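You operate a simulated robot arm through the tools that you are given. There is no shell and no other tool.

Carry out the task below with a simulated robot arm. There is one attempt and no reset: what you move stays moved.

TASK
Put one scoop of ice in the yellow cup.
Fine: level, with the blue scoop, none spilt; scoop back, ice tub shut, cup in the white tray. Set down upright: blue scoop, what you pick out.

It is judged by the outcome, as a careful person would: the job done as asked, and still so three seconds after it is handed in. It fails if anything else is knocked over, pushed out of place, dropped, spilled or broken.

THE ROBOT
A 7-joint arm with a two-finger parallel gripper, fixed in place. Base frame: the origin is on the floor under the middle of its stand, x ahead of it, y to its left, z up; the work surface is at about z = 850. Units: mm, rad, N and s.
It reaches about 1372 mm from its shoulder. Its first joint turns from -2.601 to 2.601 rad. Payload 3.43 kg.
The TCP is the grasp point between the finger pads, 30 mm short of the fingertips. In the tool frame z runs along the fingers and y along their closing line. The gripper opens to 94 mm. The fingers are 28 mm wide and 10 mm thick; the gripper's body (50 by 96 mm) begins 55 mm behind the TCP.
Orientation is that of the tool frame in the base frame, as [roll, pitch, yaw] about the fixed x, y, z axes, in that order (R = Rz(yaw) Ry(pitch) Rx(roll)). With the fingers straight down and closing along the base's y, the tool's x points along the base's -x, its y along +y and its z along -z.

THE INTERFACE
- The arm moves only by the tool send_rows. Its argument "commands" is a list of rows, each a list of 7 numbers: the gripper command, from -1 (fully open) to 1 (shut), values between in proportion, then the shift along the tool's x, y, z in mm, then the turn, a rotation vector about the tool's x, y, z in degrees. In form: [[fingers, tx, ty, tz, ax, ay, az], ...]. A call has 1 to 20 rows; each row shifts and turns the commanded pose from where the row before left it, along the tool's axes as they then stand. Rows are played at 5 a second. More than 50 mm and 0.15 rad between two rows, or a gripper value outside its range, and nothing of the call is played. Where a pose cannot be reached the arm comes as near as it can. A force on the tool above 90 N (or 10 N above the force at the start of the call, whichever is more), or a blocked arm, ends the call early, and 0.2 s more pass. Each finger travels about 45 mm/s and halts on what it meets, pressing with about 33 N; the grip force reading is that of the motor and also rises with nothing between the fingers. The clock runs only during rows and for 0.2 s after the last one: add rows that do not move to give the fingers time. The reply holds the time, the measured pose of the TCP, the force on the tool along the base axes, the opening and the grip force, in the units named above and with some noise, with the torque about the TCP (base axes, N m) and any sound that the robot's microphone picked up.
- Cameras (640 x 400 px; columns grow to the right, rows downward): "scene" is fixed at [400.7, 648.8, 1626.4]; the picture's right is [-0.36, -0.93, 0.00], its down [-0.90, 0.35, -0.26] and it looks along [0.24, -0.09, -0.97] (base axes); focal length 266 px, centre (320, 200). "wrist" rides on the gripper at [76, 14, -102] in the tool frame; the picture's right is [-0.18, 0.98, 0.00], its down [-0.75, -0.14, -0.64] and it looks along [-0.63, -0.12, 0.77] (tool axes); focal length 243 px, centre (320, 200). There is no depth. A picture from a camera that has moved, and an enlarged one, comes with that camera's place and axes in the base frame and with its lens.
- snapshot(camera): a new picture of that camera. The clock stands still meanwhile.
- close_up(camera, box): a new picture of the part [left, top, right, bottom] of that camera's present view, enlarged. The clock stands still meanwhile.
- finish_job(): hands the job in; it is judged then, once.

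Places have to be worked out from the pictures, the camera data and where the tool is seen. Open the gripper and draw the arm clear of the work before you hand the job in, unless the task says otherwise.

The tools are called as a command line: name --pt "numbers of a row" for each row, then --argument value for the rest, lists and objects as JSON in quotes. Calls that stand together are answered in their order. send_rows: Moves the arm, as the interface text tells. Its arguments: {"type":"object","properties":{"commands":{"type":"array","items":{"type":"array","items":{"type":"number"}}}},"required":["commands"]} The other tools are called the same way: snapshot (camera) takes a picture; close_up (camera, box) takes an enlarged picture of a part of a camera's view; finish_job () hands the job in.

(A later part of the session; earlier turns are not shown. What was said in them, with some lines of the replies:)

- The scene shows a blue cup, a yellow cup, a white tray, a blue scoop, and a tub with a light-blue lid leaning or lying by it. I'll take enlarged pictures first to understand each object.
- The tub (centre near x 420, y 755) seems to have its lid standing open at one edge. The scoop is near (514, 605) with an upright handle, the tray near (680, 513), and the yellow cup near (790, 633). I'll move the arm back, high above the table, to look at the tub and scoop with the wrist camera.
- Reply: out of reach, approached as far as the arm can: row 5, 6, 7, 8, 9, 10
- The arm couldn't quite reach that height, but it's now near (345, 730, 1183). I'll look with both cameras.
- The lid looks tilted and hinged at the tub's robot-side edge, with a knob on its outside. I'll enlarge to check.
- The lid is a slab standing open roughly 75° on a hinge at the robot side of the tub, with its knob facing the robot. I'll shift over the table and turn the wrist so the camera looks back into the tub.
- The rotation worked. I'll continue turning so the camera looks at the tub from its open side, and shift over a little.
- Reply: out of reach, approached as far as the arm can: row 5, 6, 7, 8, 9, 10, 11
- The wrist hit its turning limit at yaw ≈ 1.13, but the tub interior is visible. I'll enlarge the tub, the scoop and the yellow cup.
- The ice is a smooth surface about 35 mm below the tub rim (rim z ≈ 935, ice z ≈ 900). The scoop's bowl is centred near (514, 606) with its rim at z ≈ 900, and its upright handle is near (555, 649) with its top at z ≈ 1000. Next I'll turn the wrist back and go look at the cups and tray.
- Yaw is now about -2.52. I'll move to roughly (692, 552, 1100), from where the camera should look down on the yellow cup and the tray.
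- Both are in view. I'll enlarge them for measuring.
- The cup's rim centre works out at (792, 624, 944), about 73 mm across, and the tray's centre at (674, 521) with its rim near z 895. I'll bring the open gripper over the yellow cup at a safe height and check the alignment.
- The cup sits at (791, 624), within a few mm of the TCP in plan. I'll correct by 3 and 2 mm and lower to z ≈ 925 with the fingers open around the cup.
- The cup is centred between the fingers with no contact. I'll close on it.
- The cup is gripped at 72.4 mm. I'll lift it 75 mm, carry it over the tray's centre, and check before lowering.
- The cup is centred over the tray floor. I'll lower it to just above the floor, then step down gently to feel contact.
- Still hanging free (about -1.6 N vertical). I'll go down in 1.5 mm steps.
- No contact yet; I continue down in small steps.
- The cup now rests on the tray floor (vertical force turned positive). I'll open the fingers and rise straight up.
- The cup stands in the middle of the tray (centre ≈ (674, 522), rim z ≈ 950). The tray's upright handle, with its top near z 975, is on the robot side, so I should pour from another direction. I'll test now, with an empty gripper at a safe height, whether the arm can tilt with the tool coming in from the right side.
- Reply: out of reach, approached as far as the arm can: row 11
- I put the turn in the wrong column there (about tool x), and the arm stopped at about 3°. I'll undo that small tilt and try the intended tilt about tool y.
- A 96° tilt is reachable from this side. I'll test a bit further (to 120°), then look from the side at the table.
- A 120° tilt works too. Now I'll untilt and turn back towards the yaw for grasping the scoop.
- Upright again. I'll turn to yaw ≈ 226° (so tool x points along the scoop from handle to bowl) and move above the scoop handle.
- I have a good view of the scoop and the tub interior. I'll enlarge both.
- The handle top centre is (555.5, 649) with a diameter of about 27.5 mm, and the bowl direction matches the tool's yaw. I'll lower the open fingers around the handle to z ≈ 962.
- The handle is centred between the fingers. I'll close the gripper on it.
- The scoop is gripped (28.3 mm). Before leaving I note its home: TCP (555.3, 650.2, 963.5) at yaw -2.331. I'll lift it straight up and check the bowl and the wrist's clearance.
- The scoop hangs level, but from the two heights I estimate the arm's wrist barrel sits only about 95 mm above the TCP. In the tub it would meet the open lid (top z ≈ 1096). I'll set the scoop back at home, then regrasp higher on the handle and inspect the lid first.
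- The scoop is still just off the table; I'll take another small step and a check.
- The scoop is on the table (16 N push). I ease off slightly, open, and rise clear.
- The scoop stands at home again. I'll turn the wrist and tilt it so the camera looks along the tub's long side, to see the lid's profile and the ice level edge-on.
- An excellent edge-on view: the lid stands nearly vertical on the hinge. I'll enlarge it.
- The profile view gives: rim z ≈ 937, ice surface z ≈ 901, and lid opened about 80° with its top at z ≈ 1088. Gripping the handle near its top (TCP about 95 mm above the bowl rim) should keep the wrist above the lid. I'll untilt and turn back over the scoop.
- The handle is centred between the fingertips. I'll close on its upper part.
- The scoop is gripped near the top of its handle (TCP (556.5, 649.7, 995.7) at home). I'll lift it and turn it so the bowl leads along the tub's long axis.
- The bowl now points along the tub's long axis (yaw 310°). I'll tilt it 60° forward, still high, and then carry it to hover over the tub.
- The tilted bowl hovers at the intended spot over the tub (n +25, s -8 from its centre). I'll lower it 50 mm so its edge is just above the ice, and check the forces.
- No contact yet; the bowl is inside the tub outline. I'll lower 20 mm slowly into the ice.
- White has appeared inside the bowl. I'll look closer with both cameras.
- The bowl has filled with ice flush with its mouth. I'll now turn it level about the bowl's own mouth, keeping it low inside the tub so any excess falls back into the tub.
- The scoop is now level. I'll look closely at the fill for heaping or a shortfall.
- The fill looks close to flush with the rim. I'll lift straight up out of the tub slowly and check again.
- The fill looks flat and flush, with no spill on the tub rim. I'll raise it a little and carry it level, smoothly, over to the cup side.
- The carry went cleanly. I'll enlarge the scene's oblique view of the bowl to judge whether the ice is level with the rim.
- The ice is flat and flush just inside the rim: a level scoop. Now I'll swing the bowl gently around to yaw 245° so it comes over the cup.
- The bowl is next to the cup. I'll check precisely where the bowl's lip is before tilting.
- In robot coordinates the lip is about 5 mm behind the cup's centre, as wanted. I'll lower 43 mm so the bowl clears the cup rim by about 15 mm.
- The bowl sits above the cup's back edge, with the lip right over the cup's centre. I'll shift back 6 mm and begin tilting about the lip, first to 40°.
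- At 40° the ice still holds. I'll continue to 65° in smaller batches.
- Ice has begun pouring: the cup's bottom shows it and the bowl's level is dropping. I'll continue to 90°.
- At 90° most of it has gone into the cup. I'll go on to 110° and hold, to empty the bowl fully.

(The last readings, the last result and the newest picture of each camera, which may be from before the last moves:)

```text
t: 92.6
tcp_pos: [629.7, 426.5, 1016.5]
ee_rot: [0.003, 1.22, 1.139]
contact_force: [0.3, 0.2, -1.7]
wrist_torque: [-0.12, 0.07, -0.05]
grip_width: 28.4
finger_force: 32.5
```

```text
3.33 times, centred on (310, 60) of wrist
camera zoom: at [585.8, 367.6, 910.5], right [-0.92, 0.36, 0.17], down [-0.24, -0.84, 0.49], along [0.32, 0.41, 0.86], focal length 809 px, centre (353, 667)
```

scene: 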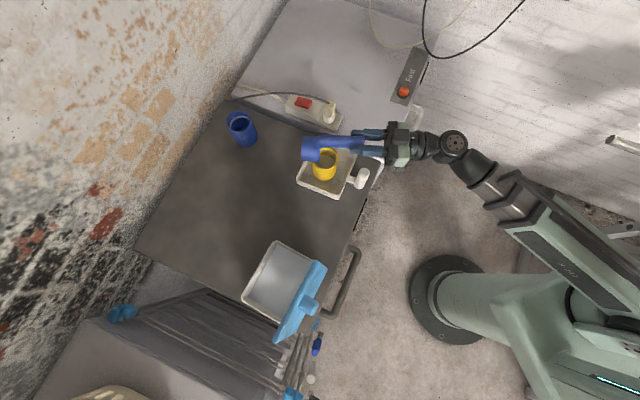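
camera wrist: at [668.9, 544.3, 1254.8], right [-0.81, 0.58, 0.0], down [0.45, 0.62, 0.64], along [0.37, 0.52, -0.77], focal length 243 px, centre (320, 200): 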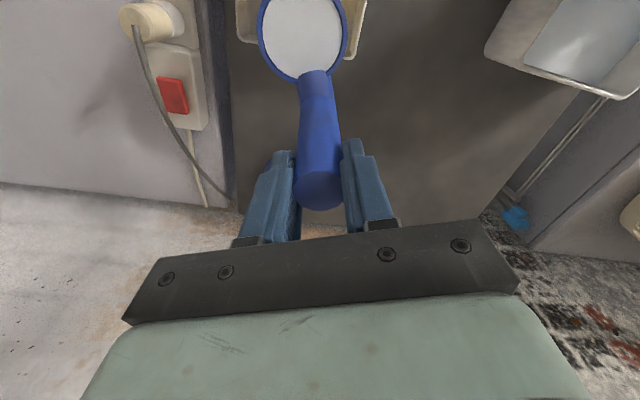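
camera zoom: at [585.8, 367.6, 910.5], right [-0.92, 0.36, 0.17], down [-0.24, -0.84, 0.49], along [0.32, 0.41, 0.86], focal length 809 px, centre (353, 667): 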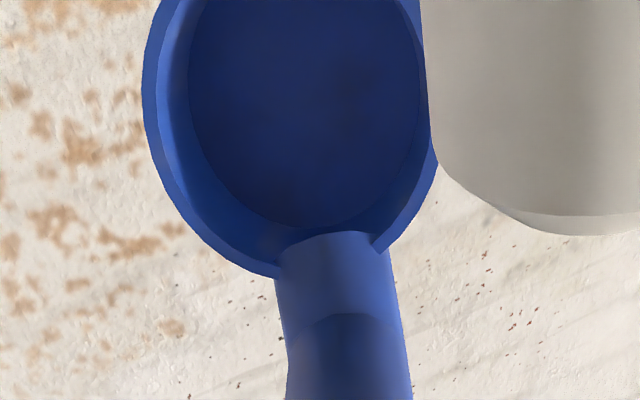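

The wrist camera shows the bowl is empty. I'll raise straight up 60 mm and then untilt the scoop.

send_rows --pt "1 -18.8 0 6.84 0 0 0" --pt "1 -18.8 0 6.84 0 0 0" --pt "1 -18.8 0 6.84 0 0 0" --pt "1 -12.21 0 13.37 0 8 0" --pt "1 -12.21 0 13.37 0 8 0" --pt "1 -12.21 0 13.37 0 8 0" --pt "1 -12.21 0 13.37 0 8 0" --pt "1 -12.21 0 13.37 0 8 0" --pt "1 -12.21 0 13.37 0 8 0" --pt "1 -12.21 0 13.37 0 8 0" --pt "1 -12.21 0 13.37 0 8 0" --pt "1 -12.21 0 13.37 0 8 0" --pt "1 -12.21 0 13.37 0 8 0" --pt "1 -12.21 0 13.37 0 8 0" --pt "1 -12.21 0 13.37 0 8 0" --pt "1 -12.21 0 13.37 0 8 0" --pt "1 -9.34 0 9.87 0 6 0" --pt "1 0 0 0 0 0 0" --pt "1 0 0 0 0 0 0"

snapshot --camera "wrist"

close_up --camera "scene" --box '[260, 110, 400, 210]'

```text
t: 96.6
tcp_pos: [717.2, 613.4, 1117.2]
ee_rot: [3.138, 0.002, -2.007]
contact_force: [0.3, -0.3, -1.0]
wrist_torque: [0.03, 0.01, 0.0]
grip_width: 28.3
finger_force: 33.5
```

```text
taken
camera wrist: at [672.7, 550.1, 1221.1], right [-0.81, 0.58, 0.0], down [0.45, 0.62, 0.64], along [0.37, 0.52, -0.77], focal length 243 px, centre (320, 200)
```

wrist: 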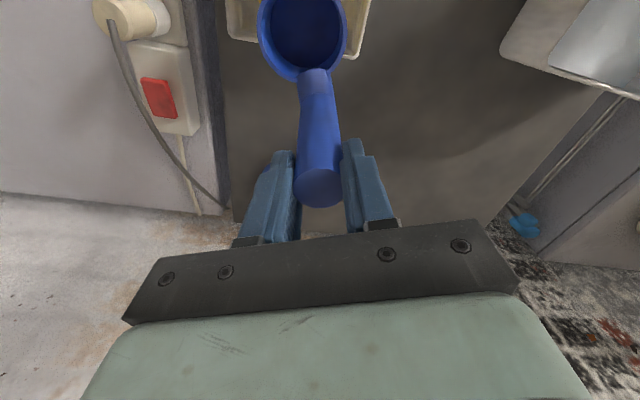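

```text
4.00 times, centred on (330, 160) of scene
camera zoom: at [400.7, 648.8, 1626.4], right [-0.36, -0.93, 0.0], down [-0.9, 0.35, -0.26], along [0.24, -0.09, -0.97], focal length 1065 px, centre (280, 360)
```

zoom: 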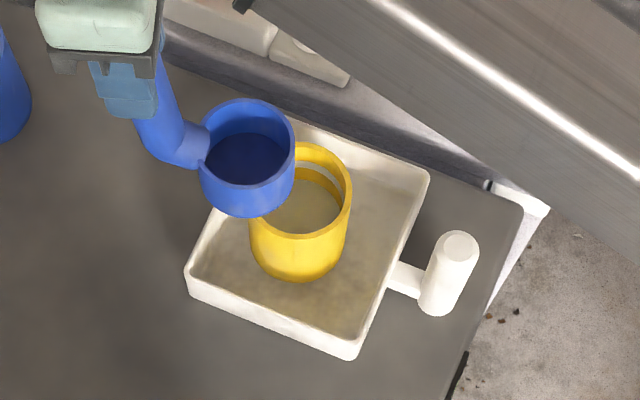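

The bowl is empty, the ice is in the cup, and there's no spill. Now I'll bring the scoop back above its home spot: raise slightly, turn to yaw 226.4°, and translate.

send_rows --pt "1 0 0 -20 0 0 0" --pt "1 0 0 0 0 0 6.2" --pt "1 0 0 0 0 0 6.2" --pt "1 0 0 0 0 0 6.2" --pt "1 16.9 28.3 0 0 0 0" --pt "1 16.9 28.3 0 0 0 0" --pt "1 16.9 28.3 0 0 0 0" --pt "1 16.9 28.3 0 0 0 0" --pt "1 16.9 28.3 0 0 0 0" --pt "1 0 0 0 0 0 0" --pt "1 0 0 0 0 0 0"

close_up --camera "scene" --box '[270, 115, 370, 195]'

```text
t: 99.0
tcp_pos: [556.4, 651.9, 1137.5]
ee_rot: [3.14, 0.001, -2.332]
contact_force: [1.0, 0.6, -1.6]
wrist_torque: [0.03, -0.02, -0.01]
grip_width: 28.5
finger_force: 33.4
```

```text
5.00 times, centred on (320, 155) of scene
camera zoom: at [400.7, 648.8, 1626.4], right [-0.36, -0.93, 0.0], down [-0.9, 0.35, -0.26], along [0.24, -0.09, -0.97], focal length 1331 px, centre (320, 425)
```

zoom: 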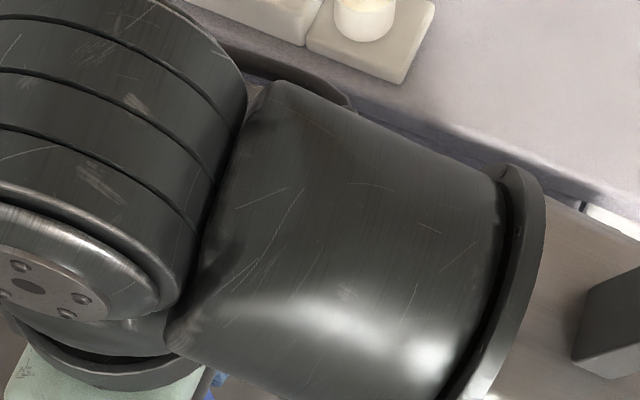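

It's over home. I'll lower to just above the table, then in small steps until it touches.

send_rows --pt "1 1 -1 30 0 0 0" --pt "1 0 0 40 0 0 0" --pt "1 0 0 35 0 0 0" --pt "1 0 0 20 0 0 0" --pt "1 0 0 8 0 0 0" --pt "1 0 0 0 0 0 0"

```text
t: 100.4
tcp_pos: [556.3, 648.8, 1005.8]
ee_rot: [3.14, 0.002, -2.332]
contact_force: [0.2, -0.7, -0.8]
wrist_torque: [0.08, -0.03, -0.01]
grip_width: 28.4
finger_force: 32.8
```

send_rows --pt "1 0 0 4 0 0 0" --pt "1 0 0 2 0 0 0" --pt "1 0 0 1 0 0 0" --pt "1 0 0 0 0 0 0"

```text
t: 101.4
tcp_pos: [556.3, 648.7, 998.0]
ee_rot: [3.141, 0.001, -2.333]
contact_force: [-0.9, 1.1, 6.8]
wrist_torque: [-0.38, 0.23, -0.09]
grip_width: 28.1
finger_force: 32.9
```

Contact is felt (about 7 N) at z ≈ 998. One more tiny step, then I'll check.

send_rows --pt "1 0 0 0.6 0 0 0" --pt "1 0 0 0 0 0 0"

snapshot --camera "wrist"

```text
t: 102.0
tcp_pos: [555.6, 649.7, 998.5]
ee_rot: [3.14, 0.003, -2.332]
contact_force: [-0.1, 1.3, 9.9]
wrist_torque: [-0.32, 0.13, 0.01]
grip_width: 28.1
finger_force: 33.4
```

```text
taken
camera wrist: at [492.8, 602.8, 1101.5], right [-0.59, 0.81, 0.0], down [0.62, 0.45, 0.64], along [0.52, 0.38, -0.77], focal length 243 px, centre (320, 200)
```

wrist: 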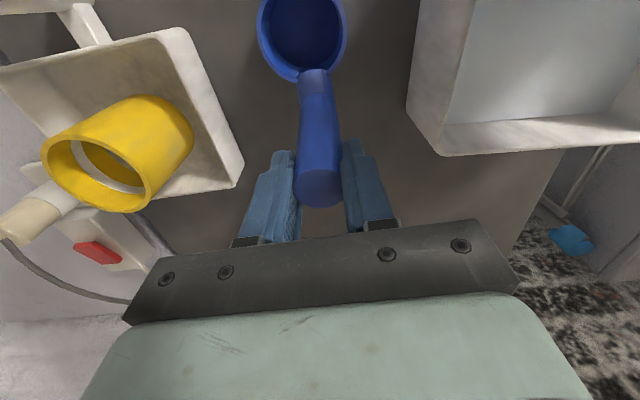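

The handle slid about 2 mm in the grip, which matches touching at z ≈ 998, so the scoop stands on the table. I'll open the fingers and rise.

send_rows --pt "1 0 0 -0.6 0 0 0" --pt "0.2 0 0 0 0 0 0" --pt "-0.2 0 0 0 0 0 0" --pt "-0.6 0 0 0 0 0 0" --pt "-0.9 0 0 0 0 0 0" --pt "-0.9 0 0 0 0 0 0" --pt "-0.9 0 0 0 0 0 0" --pt "-0.9 0 0 -20 0 0 0" --pt "-0.9 0 0 -40 0 0 0" --pt "-0.9 0 0 -40 0 0 0" --pt "-0.9 0 0 -40 0 0 0" --pt "-0.9 0 0 0 0 0 0"

snapshot --camera "wrist"

```text
t: 104.6
tcp_pos: [556.0, 649.3, 1139.9]
ee_rot: [3.14, 0.002, -2.332]
contact_force: [0.1, 0.2, -0.2]
wrist_torque: [0.0, -0.05, 0.02]
grip_width: 89.0
finger_force: 0.1
```

```text
taken
camera wrist: at [494.0, 603.6, 1243.8], right [-0.59, 0.81, 0.0], down [0.62, 0.45, 0.64], along [0.52, 0.38, -0.77], focal length 243 px, centre (320, 200)
```

wrist: 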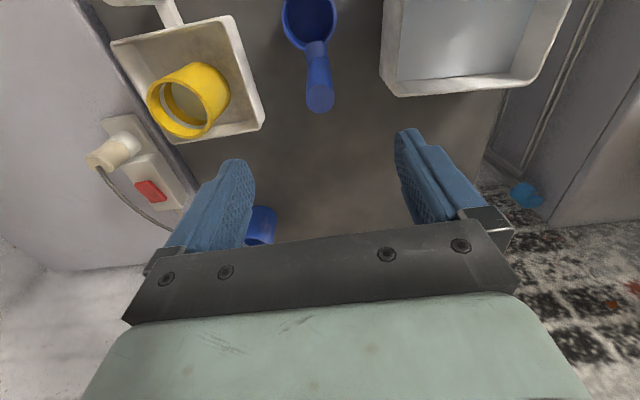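

The scoop stands upright at home and the ice is in the cup. Next I shut the tub: I'll close the fingers and go round at safe height to the robot side of the lid.

send_rows --pt "1 0 0 -10 0 0 5.9" --pt "1 37.3 -0.5 0 0 0 0" --pt "1 37.3 -0.5 0 0 0 0" --pt "1 28.5 24.4 0 0 0 0" --pt "1 28.5 24.4 0 0 0 0" --pt "1 28.5 24.4 0 0 0 0" --pt "1 28.5 24.4 0 0 0 0" --pt "1 0 0 0 0 0 0" --pt "1 0 0 0 0 0 0" --pt "1 0 0 0 0 0 0"

snapshot --camera "wrist"

snapshot --camera "scene"

```text
t: 106.8
tcp_pos: [353.4, 608.2, 1128.1]
ee_rot: [3.137, 0.011, -2.434]
contact_force: [-0.2, -0.8, 0.0]
wrist_torque: [0.01, 0.02, 0.0]
grip_width: 0.0
finger_force: 33.3
out of reach, approached as far as the arm can: row 5, 6, 7
```

```text
taken
camera wrist: at [285.0, 567.5, 1230.8], right [-0.5, 0.87, 0.01], down [0.66, 0.37, 0.65], along [0.56, 0.33, -0.76], focal length 243 px, centre (320, 200)
```

wrist: 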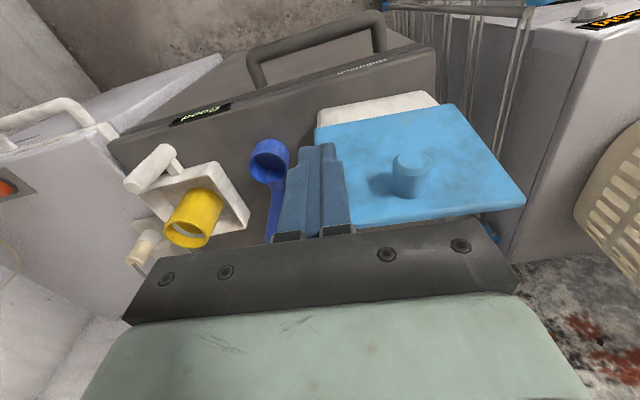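

```text
taken
```

scene: 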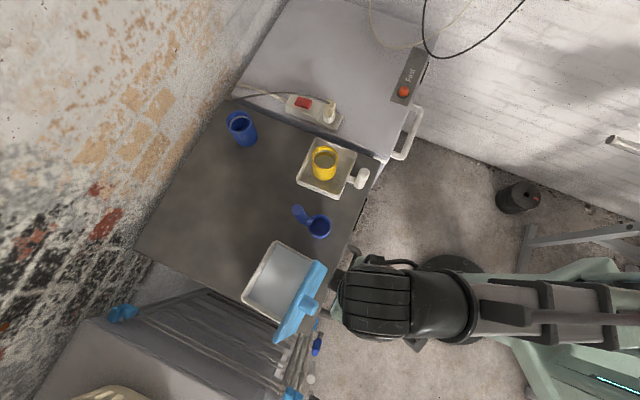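

The lid's outer face and knob are in view here. I'll enlarge to pin down the geometry before pushing.

close_up --camera "wrist" --box '[290, 80, 540, 240]'

close_up --camera "scene" --box '[230, 230, 350, 350]'

```text
2.50 times, centred on (415, 160) of wrist
camera zoom: at [285.0, 567.5, 1230.8], right [-0.5, 0.87, 0.01], down [0.66, 0.37, 0.65], along [0.56, 0.33, -0.76], focal length 606 px, centre (82, 300)
```

zoom: 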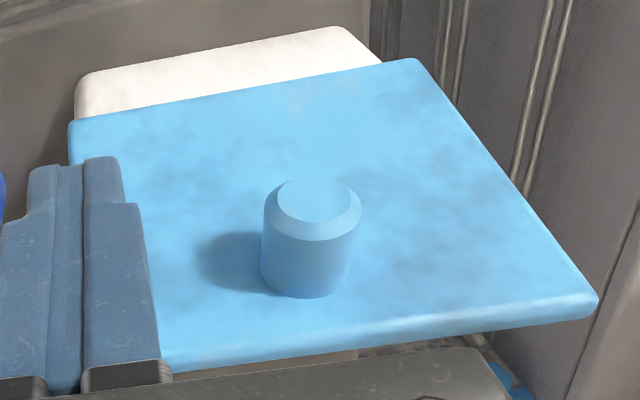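

```text
3.33 times, centred on (290, 290) of scene
camera zoom: at [400.7, 648.8, 1626.4], right [-0.36, -0.93, 0.0], down [-0.9, 0.35, -0.26], along [0.24, -0.09, -0.97], focal length 887 px, centre (420, -100)
```

zoom: 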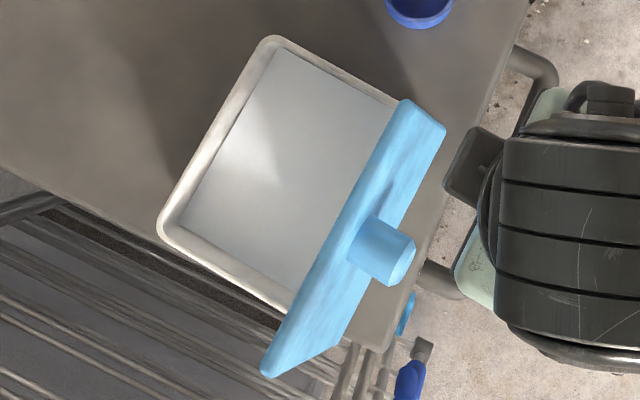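

The lid is 148 mm long with its knob near the free edge (at s ≈ 0, reaching about 35 mm out). I'll push the lid beside the knob with the closed fingertips. First I move to a start point just in front of the outer face.

send_rows --pt "1 -9.75 12.6 21.5 0 0 0" --pt "1 -9.75 12.6 21.5 0 0 0" --pt "1 0 0 0 0 0 0" --pt "1 0 0 0 0 0 0"

snapshot --camera "wrist"

close_up --camera "scene" --box '[230, 230, 390, 350]'

```text
t: 107.8
tcp_pos: [353.9, 639.9, 1085.8]
ee_rot: [3.141, 0.0, -2.434]
contact_force: [-0.5, 0.2, -1.1]
wrist_torque: [-0.02, -0.02, 0.0]
grip_width: 0.1
finger_force: 33.1
```

```text
taken
camera wrist: at [285.8, 601.5, 1190.0], right [-0.5, 0.87, 0.0], down [0.66, 0.38, 0.64], along [0.56, 0.32, -0.77], focal length 243 px, centre (320, 200)
```

wrist: 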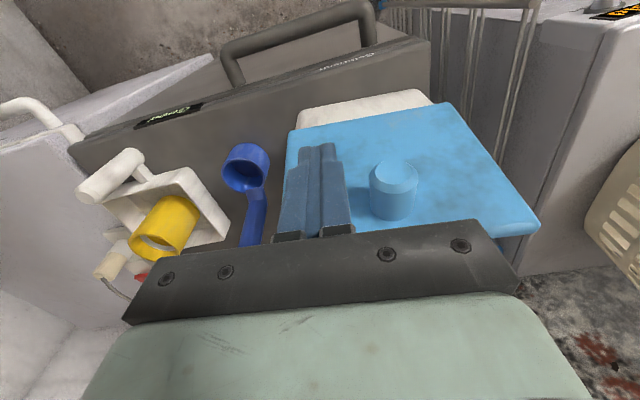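

```text
3.33 times, centred on (310, 290) of scene
camera zoom: at [400.7, 648.8, 1626.4], right [-0.36, -0.93, 0.0], down [-0.9, 0.35, -0.26], along [0.24, -0.09, -0.97], focal length 887 px, centre (353, -100)
```

zoom: 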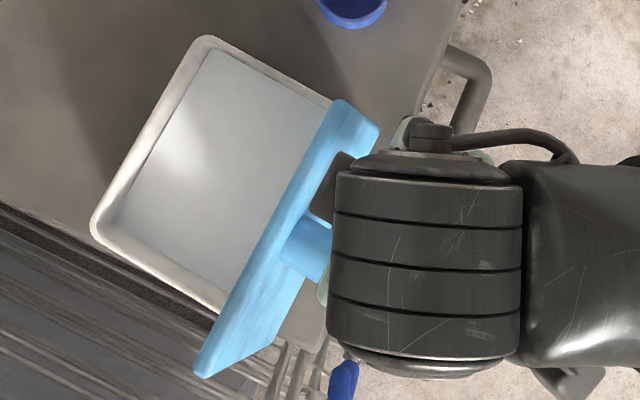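

Positioned as planned beside the knob. I'll advance to contact and push the lid gently by the first 15° or so.

send_rows --pt "1 -15 0 0 0 0 0" --pt "1 -15 0 0 0 0 0" --pt "1 -10 0 1.5 0 0 0" --pt "1 -10 0 2 0 0 0" --pt "1 -10 0 3 0 0 0" --pt "1 0 0 0 0 0 0"

snapshot --camera "wrist"

close_up --camera "scene" --box '[230, 230, 390, 350]'

```text
t: 109.2
tcp_pos: [398.7, 678.7, 1079.6]
ee_rot: [3.139, 0.003, -2.435]
contact_force: [0.2, -0.2, -0.1]
wrist_torque: [0.01, -0.01, 0.01]
grip_width: 0.0
finger_force: 33.0
```

```text
taken
camera wrist: at [331.4, 639.9, 1182.2], right [-0.5, 0.87, 0.0], down [0.66, 0.38, 0.64], along [0.56, 0.32, -0.77], focal length 243 px, centre (320, 200)
```

wrist: 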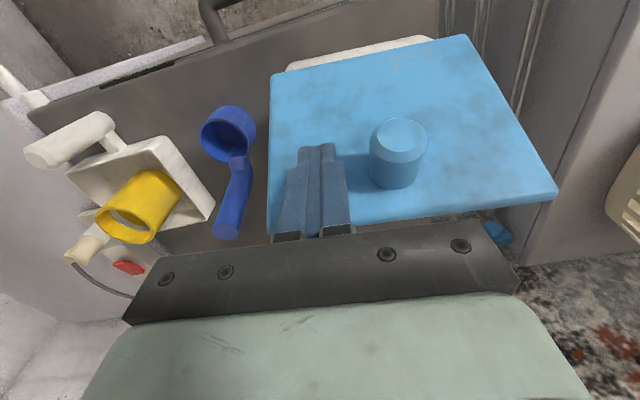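

```text
3.33 times, centred on (310, 290) of scene
camera zoom: at [400.7, 648.8, 1626.4], right [-0.36, -0.93, 0.0], down [-0.9, 0.35, -0.26], along [0.24, -0.09, -0.97], focal length 887 px, centre (353, -100)
```

zoom: 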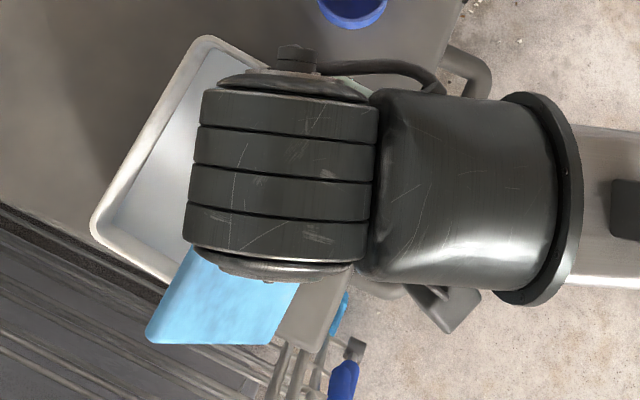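

The lid follows with almost no force and stays where it's pushed. I'll continue along the arc to about 40°.

send_rows --pt "1 -8 0 2 0 0 0" --pt "1 -7.5 0 2.1 0 0 0" --pt "1 -9 0 5 0 0 0" --pt "1 -9 0 5 0 0 0" --pt "1 -8.1 0 6.5 0 0 0" --pt "1 -8.1 0 6.5 0 0 0" --pt "1 0 0 0 0 0 0"

snapshot --camera "wrist"

close_up --camera "scene" --box '[230, 230, 390, 350]'

```text
t: 110.8
tcp_pos: [435.0, 711.1, 1051.4]
ee_rot: [3.14, 0.002, -2.434]
contact_force: [-0.1, -0.1, 0.0]
wrist_torque: [0.03, 0.01, 0.01]
grip_width: 0.0
finger_force: 32.9
```

```text
taken
camera wrist: at [368.1, 672.6, 1154.9], right [-0.5, 0.87, 0.0], down [0.66, 0.38, 0.64], along [0.56, 0.32, -0.77], focal length 243 px, centre (320, 200)
```

wrist: 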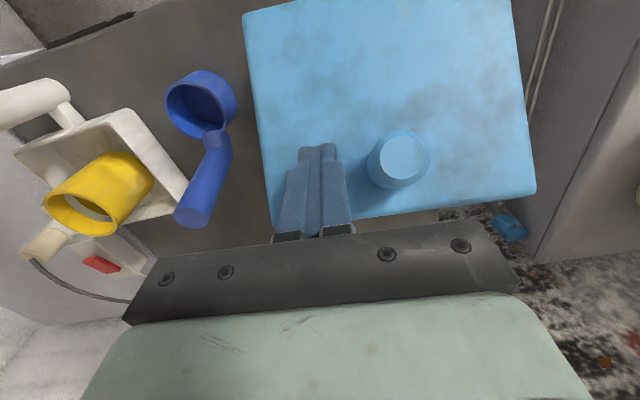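

```text
3.33 times, centred on (310, 290) of scene
camera zoom: at [400.7, 648.8, 1626.4], right [-0.36, -0.93, 0.0], down [-0.9, 0.35, -0.26], along [0.24, -0.09, -0.97], focal length 887 px, centre (353, -100)
```

zoom: 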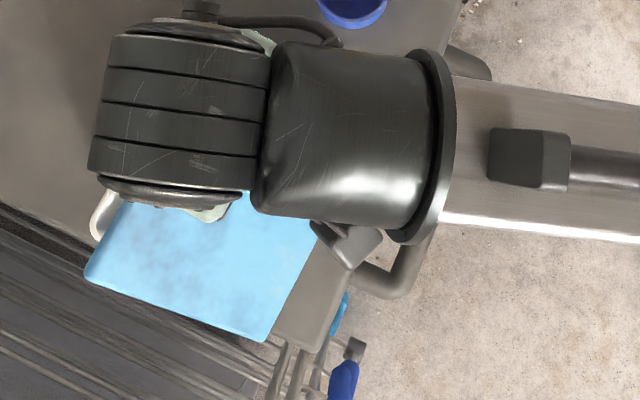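

Half closed and holding. I'll continue down the arc to about 10°.

send_rows --pt "1 -6.8 0 7.8 0 0 0" --pt "1 -6.8 0 7.8 0 0 0" --pt "1 -5.3 0 8.9 0 0 0" --pt "1 -5.3 0 8.9 0 0 0" --pt "1 -3.7 0 9.6 0 0 0" --pt "1 -3.7 0 9.6 0 0 0" --pt "1 0 0 0 0 0 0"

snapshot --camera "wrist"

snapshot --camera "scene"

```text
t: 112.4
tcp_pos: [459.1, 732.8, 1000.8]
ee_rot: [3.139, 0.0, -2.434]
contact_force: [0.3, 0.4, 0.1]
wrist_torque: [0.01, -0.01, -0.03]
grip_width: 0.2
finger_force: 32.7
```

```text
taken
camera wrist: at [392.6, 692.9, 1103.0], right [-0.5, 0.87, 0.0], down [0.66, 0.38, 0.64], along [0.56, 0.32, -0.77], focal length 243 px, centre (320, 200)
```

wrist: 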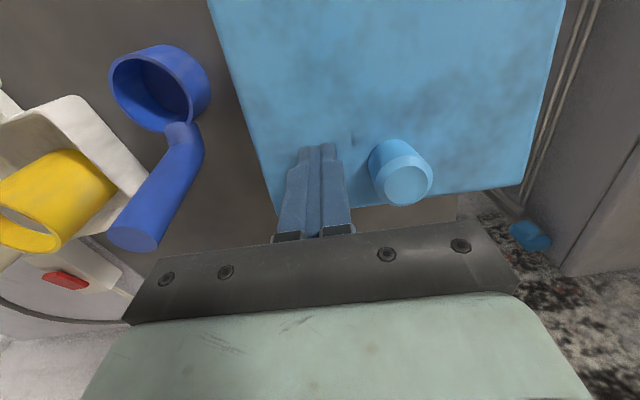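

```text
taken
```

scene: 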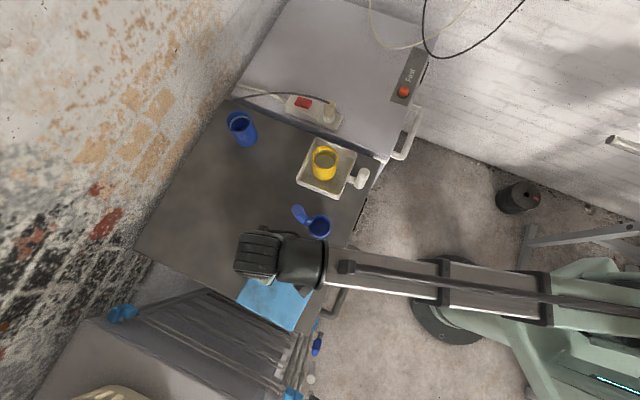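

Nearly shut. I'll press down the last part in small steps while watching the force.

send_rows --pt "1 -2 0 7 0 0 0" --pt "1 -1 0 5 0 0 0" --pt "1 -1 0 4 0 0 0" --pt "1 0 0 0 0 0 0"

```text
t: 113.4
tcp_pos: [463.4, 733.9, 984.6]
ee_rot: [3.139, 0.002, -2.436]
contact_force: [-0.1, -0.5, -0.7]
wrist_torque: [0.02, -0.04, 0.01]
grip_width: 0.1
finger_force: 32.3
```

send_rows --pt "1 0 0 2 0 0 0" --pt "1 0 0 2 0 0 0" --pt "1 0 0 1.5 0 0 0" --pt "1 0 0 0 0 0 0"

snapshot --camera "wrist"

```text
t: 114.4
tcp_pos: [463.2, 734.1, 978.1]
ee_rot: [3.14, 0.001, -2.436]
contact_force: [-0.4, 0.0, 0.1]
wrist_torque: [-0.01, 0.0, -0.02]
grip_width: 0.0
finger_force: 32.8
```

```text
taken
camera wrist: at [395.6, 695.1, 1081.3], right [-0.5, 0.87, 0.0], down [0.66, 0.38, 0.64], along [0.56, 0.32, -0.77], focal length 243 px, centre (320, 200)
```

wrist: 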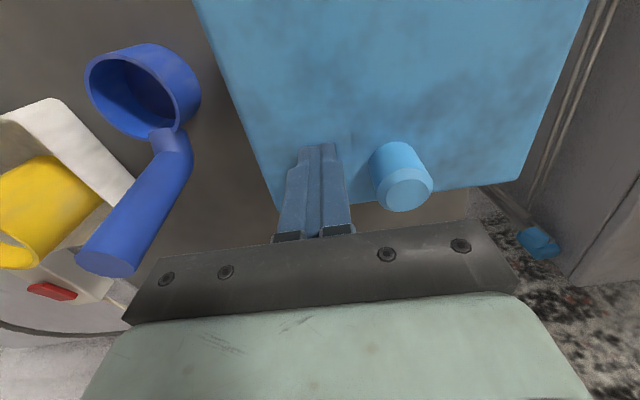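

No firm contact yet; I continue down in small steps.

send_rows --pt "1 0 0 1.5 0 0 0" --pt "1 0 0 1.5 0 0 0" --pt "1 0 0 0 0 0 0"

```text
t: 115.2
tcp_pos: [463.3, 734.3, 977.2]
ee_rot: [3.14, 0.001, -2.433]
contact_force: [-0.7, 0.2, 20.7]
wrist_torque: [-0.11, 0.29, -0.03]
grip_width: 0.0
finger_force: 33.4
```

The lid meets a firm stop (about 21 N), so it's shut. I'll rise and check it from above.

send_rows --pt "1 0 0 -5 0 0 0" --pt "1 0 0 -20 0 0 0" --pt "1 0 0 -40 0 0 0" --pt "1 0 0 -40 0 0 0" --pt "-1 0 0 -40 0 0 0" --pt "-1 0 0 0 0 0 0" --pt "-1 0 0 0 0 0 0" --pt "-1 0 0 0 0 0 0" --pt "-1 0 0 0 0 0 0"

snapshot --camera "wrist"

snapshot --camera "scene"

```text
t: 117.2
tcp_pos: [466.5, 733.0, 1120.7]
ee_rot: [3.14, 0.002, -2.436]
contact_force: [-0.2, -0.4, 0.5]
wrist_torque: [0.01, 0.02, 0.0]
grip_width: 94.2
finger_force: 0.0
```

```text
taken
camera wrist: at [398.9, 693.4, 1223.9], right [-0.5, 0.87, 0.0], down [0.66, 0.38, 0.64], along [0.56, 0.32, -0.77], focal length 243 px, centre (320, 200)
```

wrist: 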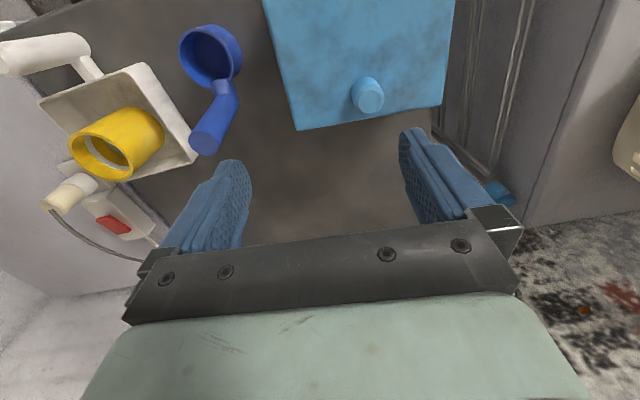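

```text
taken
```

scene: 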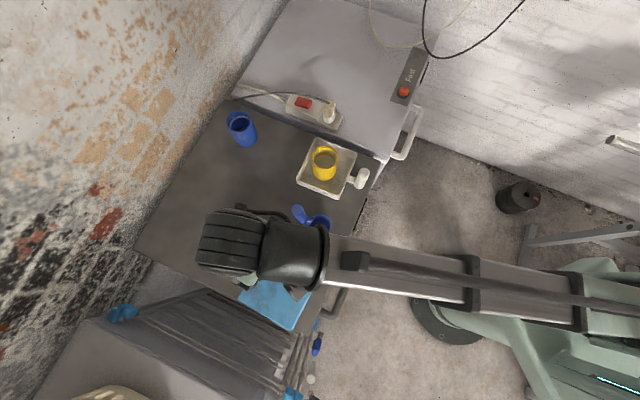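

The lid is closed flat on the tub. I'll move the arm clear and up, then inspect everything.

send_rows --pt "-1 0 0 -20 0 0 0" --pt "-1 -22.3 -32 -7 0 0 0" --pt "-1 -22.3 -32 -7 0 0 0" --pt "-1 -22.3 -32 -7 0 0 0" --pt "-1 -22.3 -32 -7 0 0 0" --pt "-1 -22.3 -32 -7 0 0 0" --pt "-1 -22.3 -32 -7 0 0 0" --pt "-1 -22.3 -32 -7 0 0 0" --pt "-1 0 0 0 0 0 0" --pt "-1 0 0 0 0 0 0"

snapshot --camera "scene"

close_up --camera "scene" --box '[230, 180, 370, 340]'

snapshot --camera "wrist"

```text
t: 119.4
tcp_pos: [727.3, 665.3, 1189.3]
ee_rot: [-3.141, 0.001, -2.434]
contact_force: [0.2, 0.1, -0.4]
wrist_torque: [0.01, -0.03, -0.02]
grip_width: 93.9
finger_force: 0.0
```

```text
taken
```

scene: 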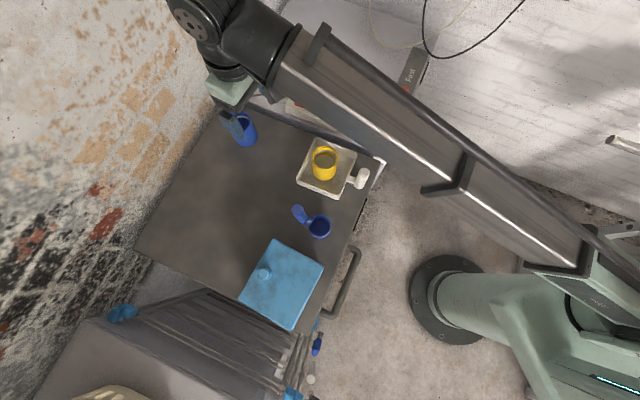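

```text
2.50 times, centred on (300, 260) of scene
camera zoom: at [400.7, 648.8, 1626.4], right [-0.36, -0.93, 0.0], down [-0.9, 0.35, -0.26], along [0.24, -0.09, -0.97], focal length 665 px, centre (370, 50)
```

zoom: 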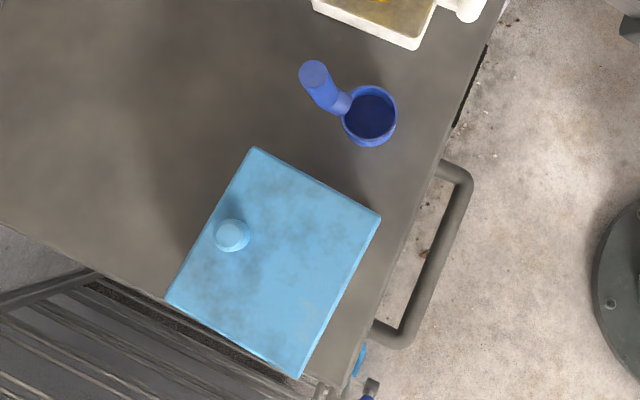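

```text
taken
camera wrist: at [660.1, 625.7, 1292.1], right [-0.5, 0.87, 0.0], down [0.66, 0.38, 0.64], along [0.56, 0.32, -0.77], focal length 243 px, centre (320, 200)
```

wrist: 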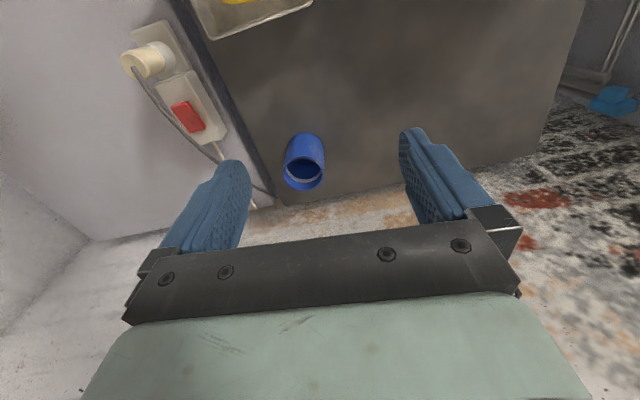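

The tub is shut, the scoop is at home and the blue cup is untouched. A last close look at the cup, the tray and the scoop's position.

close_up --camera "scene" --box '[280, 125, 380, 205]'

close_up --camera "scene" --box '[260, 180, 360, 260]'

```text
5.00 times, centred on (330, 165) of scene
camera zoom: at [400.7, 648.8, 1626.4], right [-0.36, -0.93, 0.0], down [-0.9, 0.35, -0.26], along [0.24, -0.09, -0.97], focal length 1331 px, centre (270, 375)
```

zoom: 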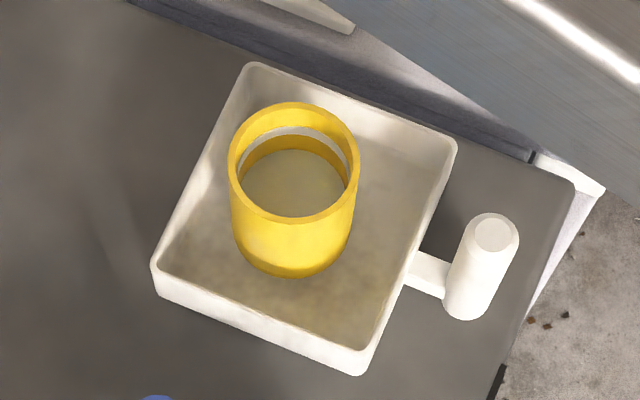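

```text
5.00 times, centred on (310, 220) of scene
camera zoom: at [400.7, 648.8, 1626.4], right [-0.36, -0.93, 0.0], down [-0.9, 0.35, -0.26], along [0.24, -0.09, -0.97], focal length 1331 px, centre (370, 100)
```

zoom: 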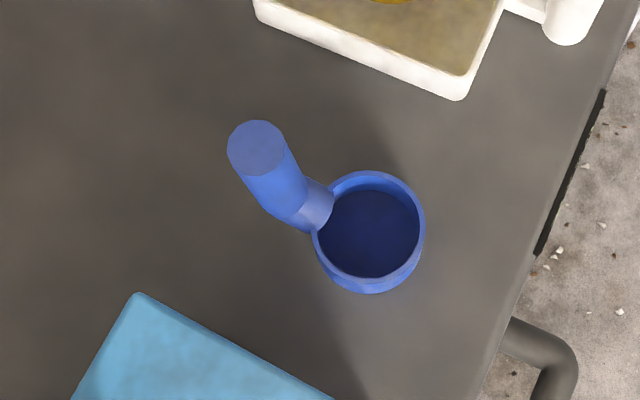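

The yellow cup stands upright in the white tray with its ice, and I see nothing spilt. The blue scoop is upright in its original spot, the tub is shut, and the arm is clear with the gripper open. I'm handing the job in.

finish_job

```text
The job is handed in.
```

The yellow cup now holds one level scoop of ice and stands upright in the white tray. I handed the job in and haven't seen a verdict.

- **Ice:** I used the blue scoop. The ice was flat and flush with the rim before pouring, and the scoop was empty afterwards. I saw no spilt ice in the last pictures.
- **Scoop:** It is upright on the table, back in its original spot.
- **Tub:** The lid is down against its stop.
- **Everything else:** The blue cup, tray and other items look undisturbed. The arm is clear with the gripper open.

I moved the empty cup into the tray first and poured the ice there, rather than moving a full cup.
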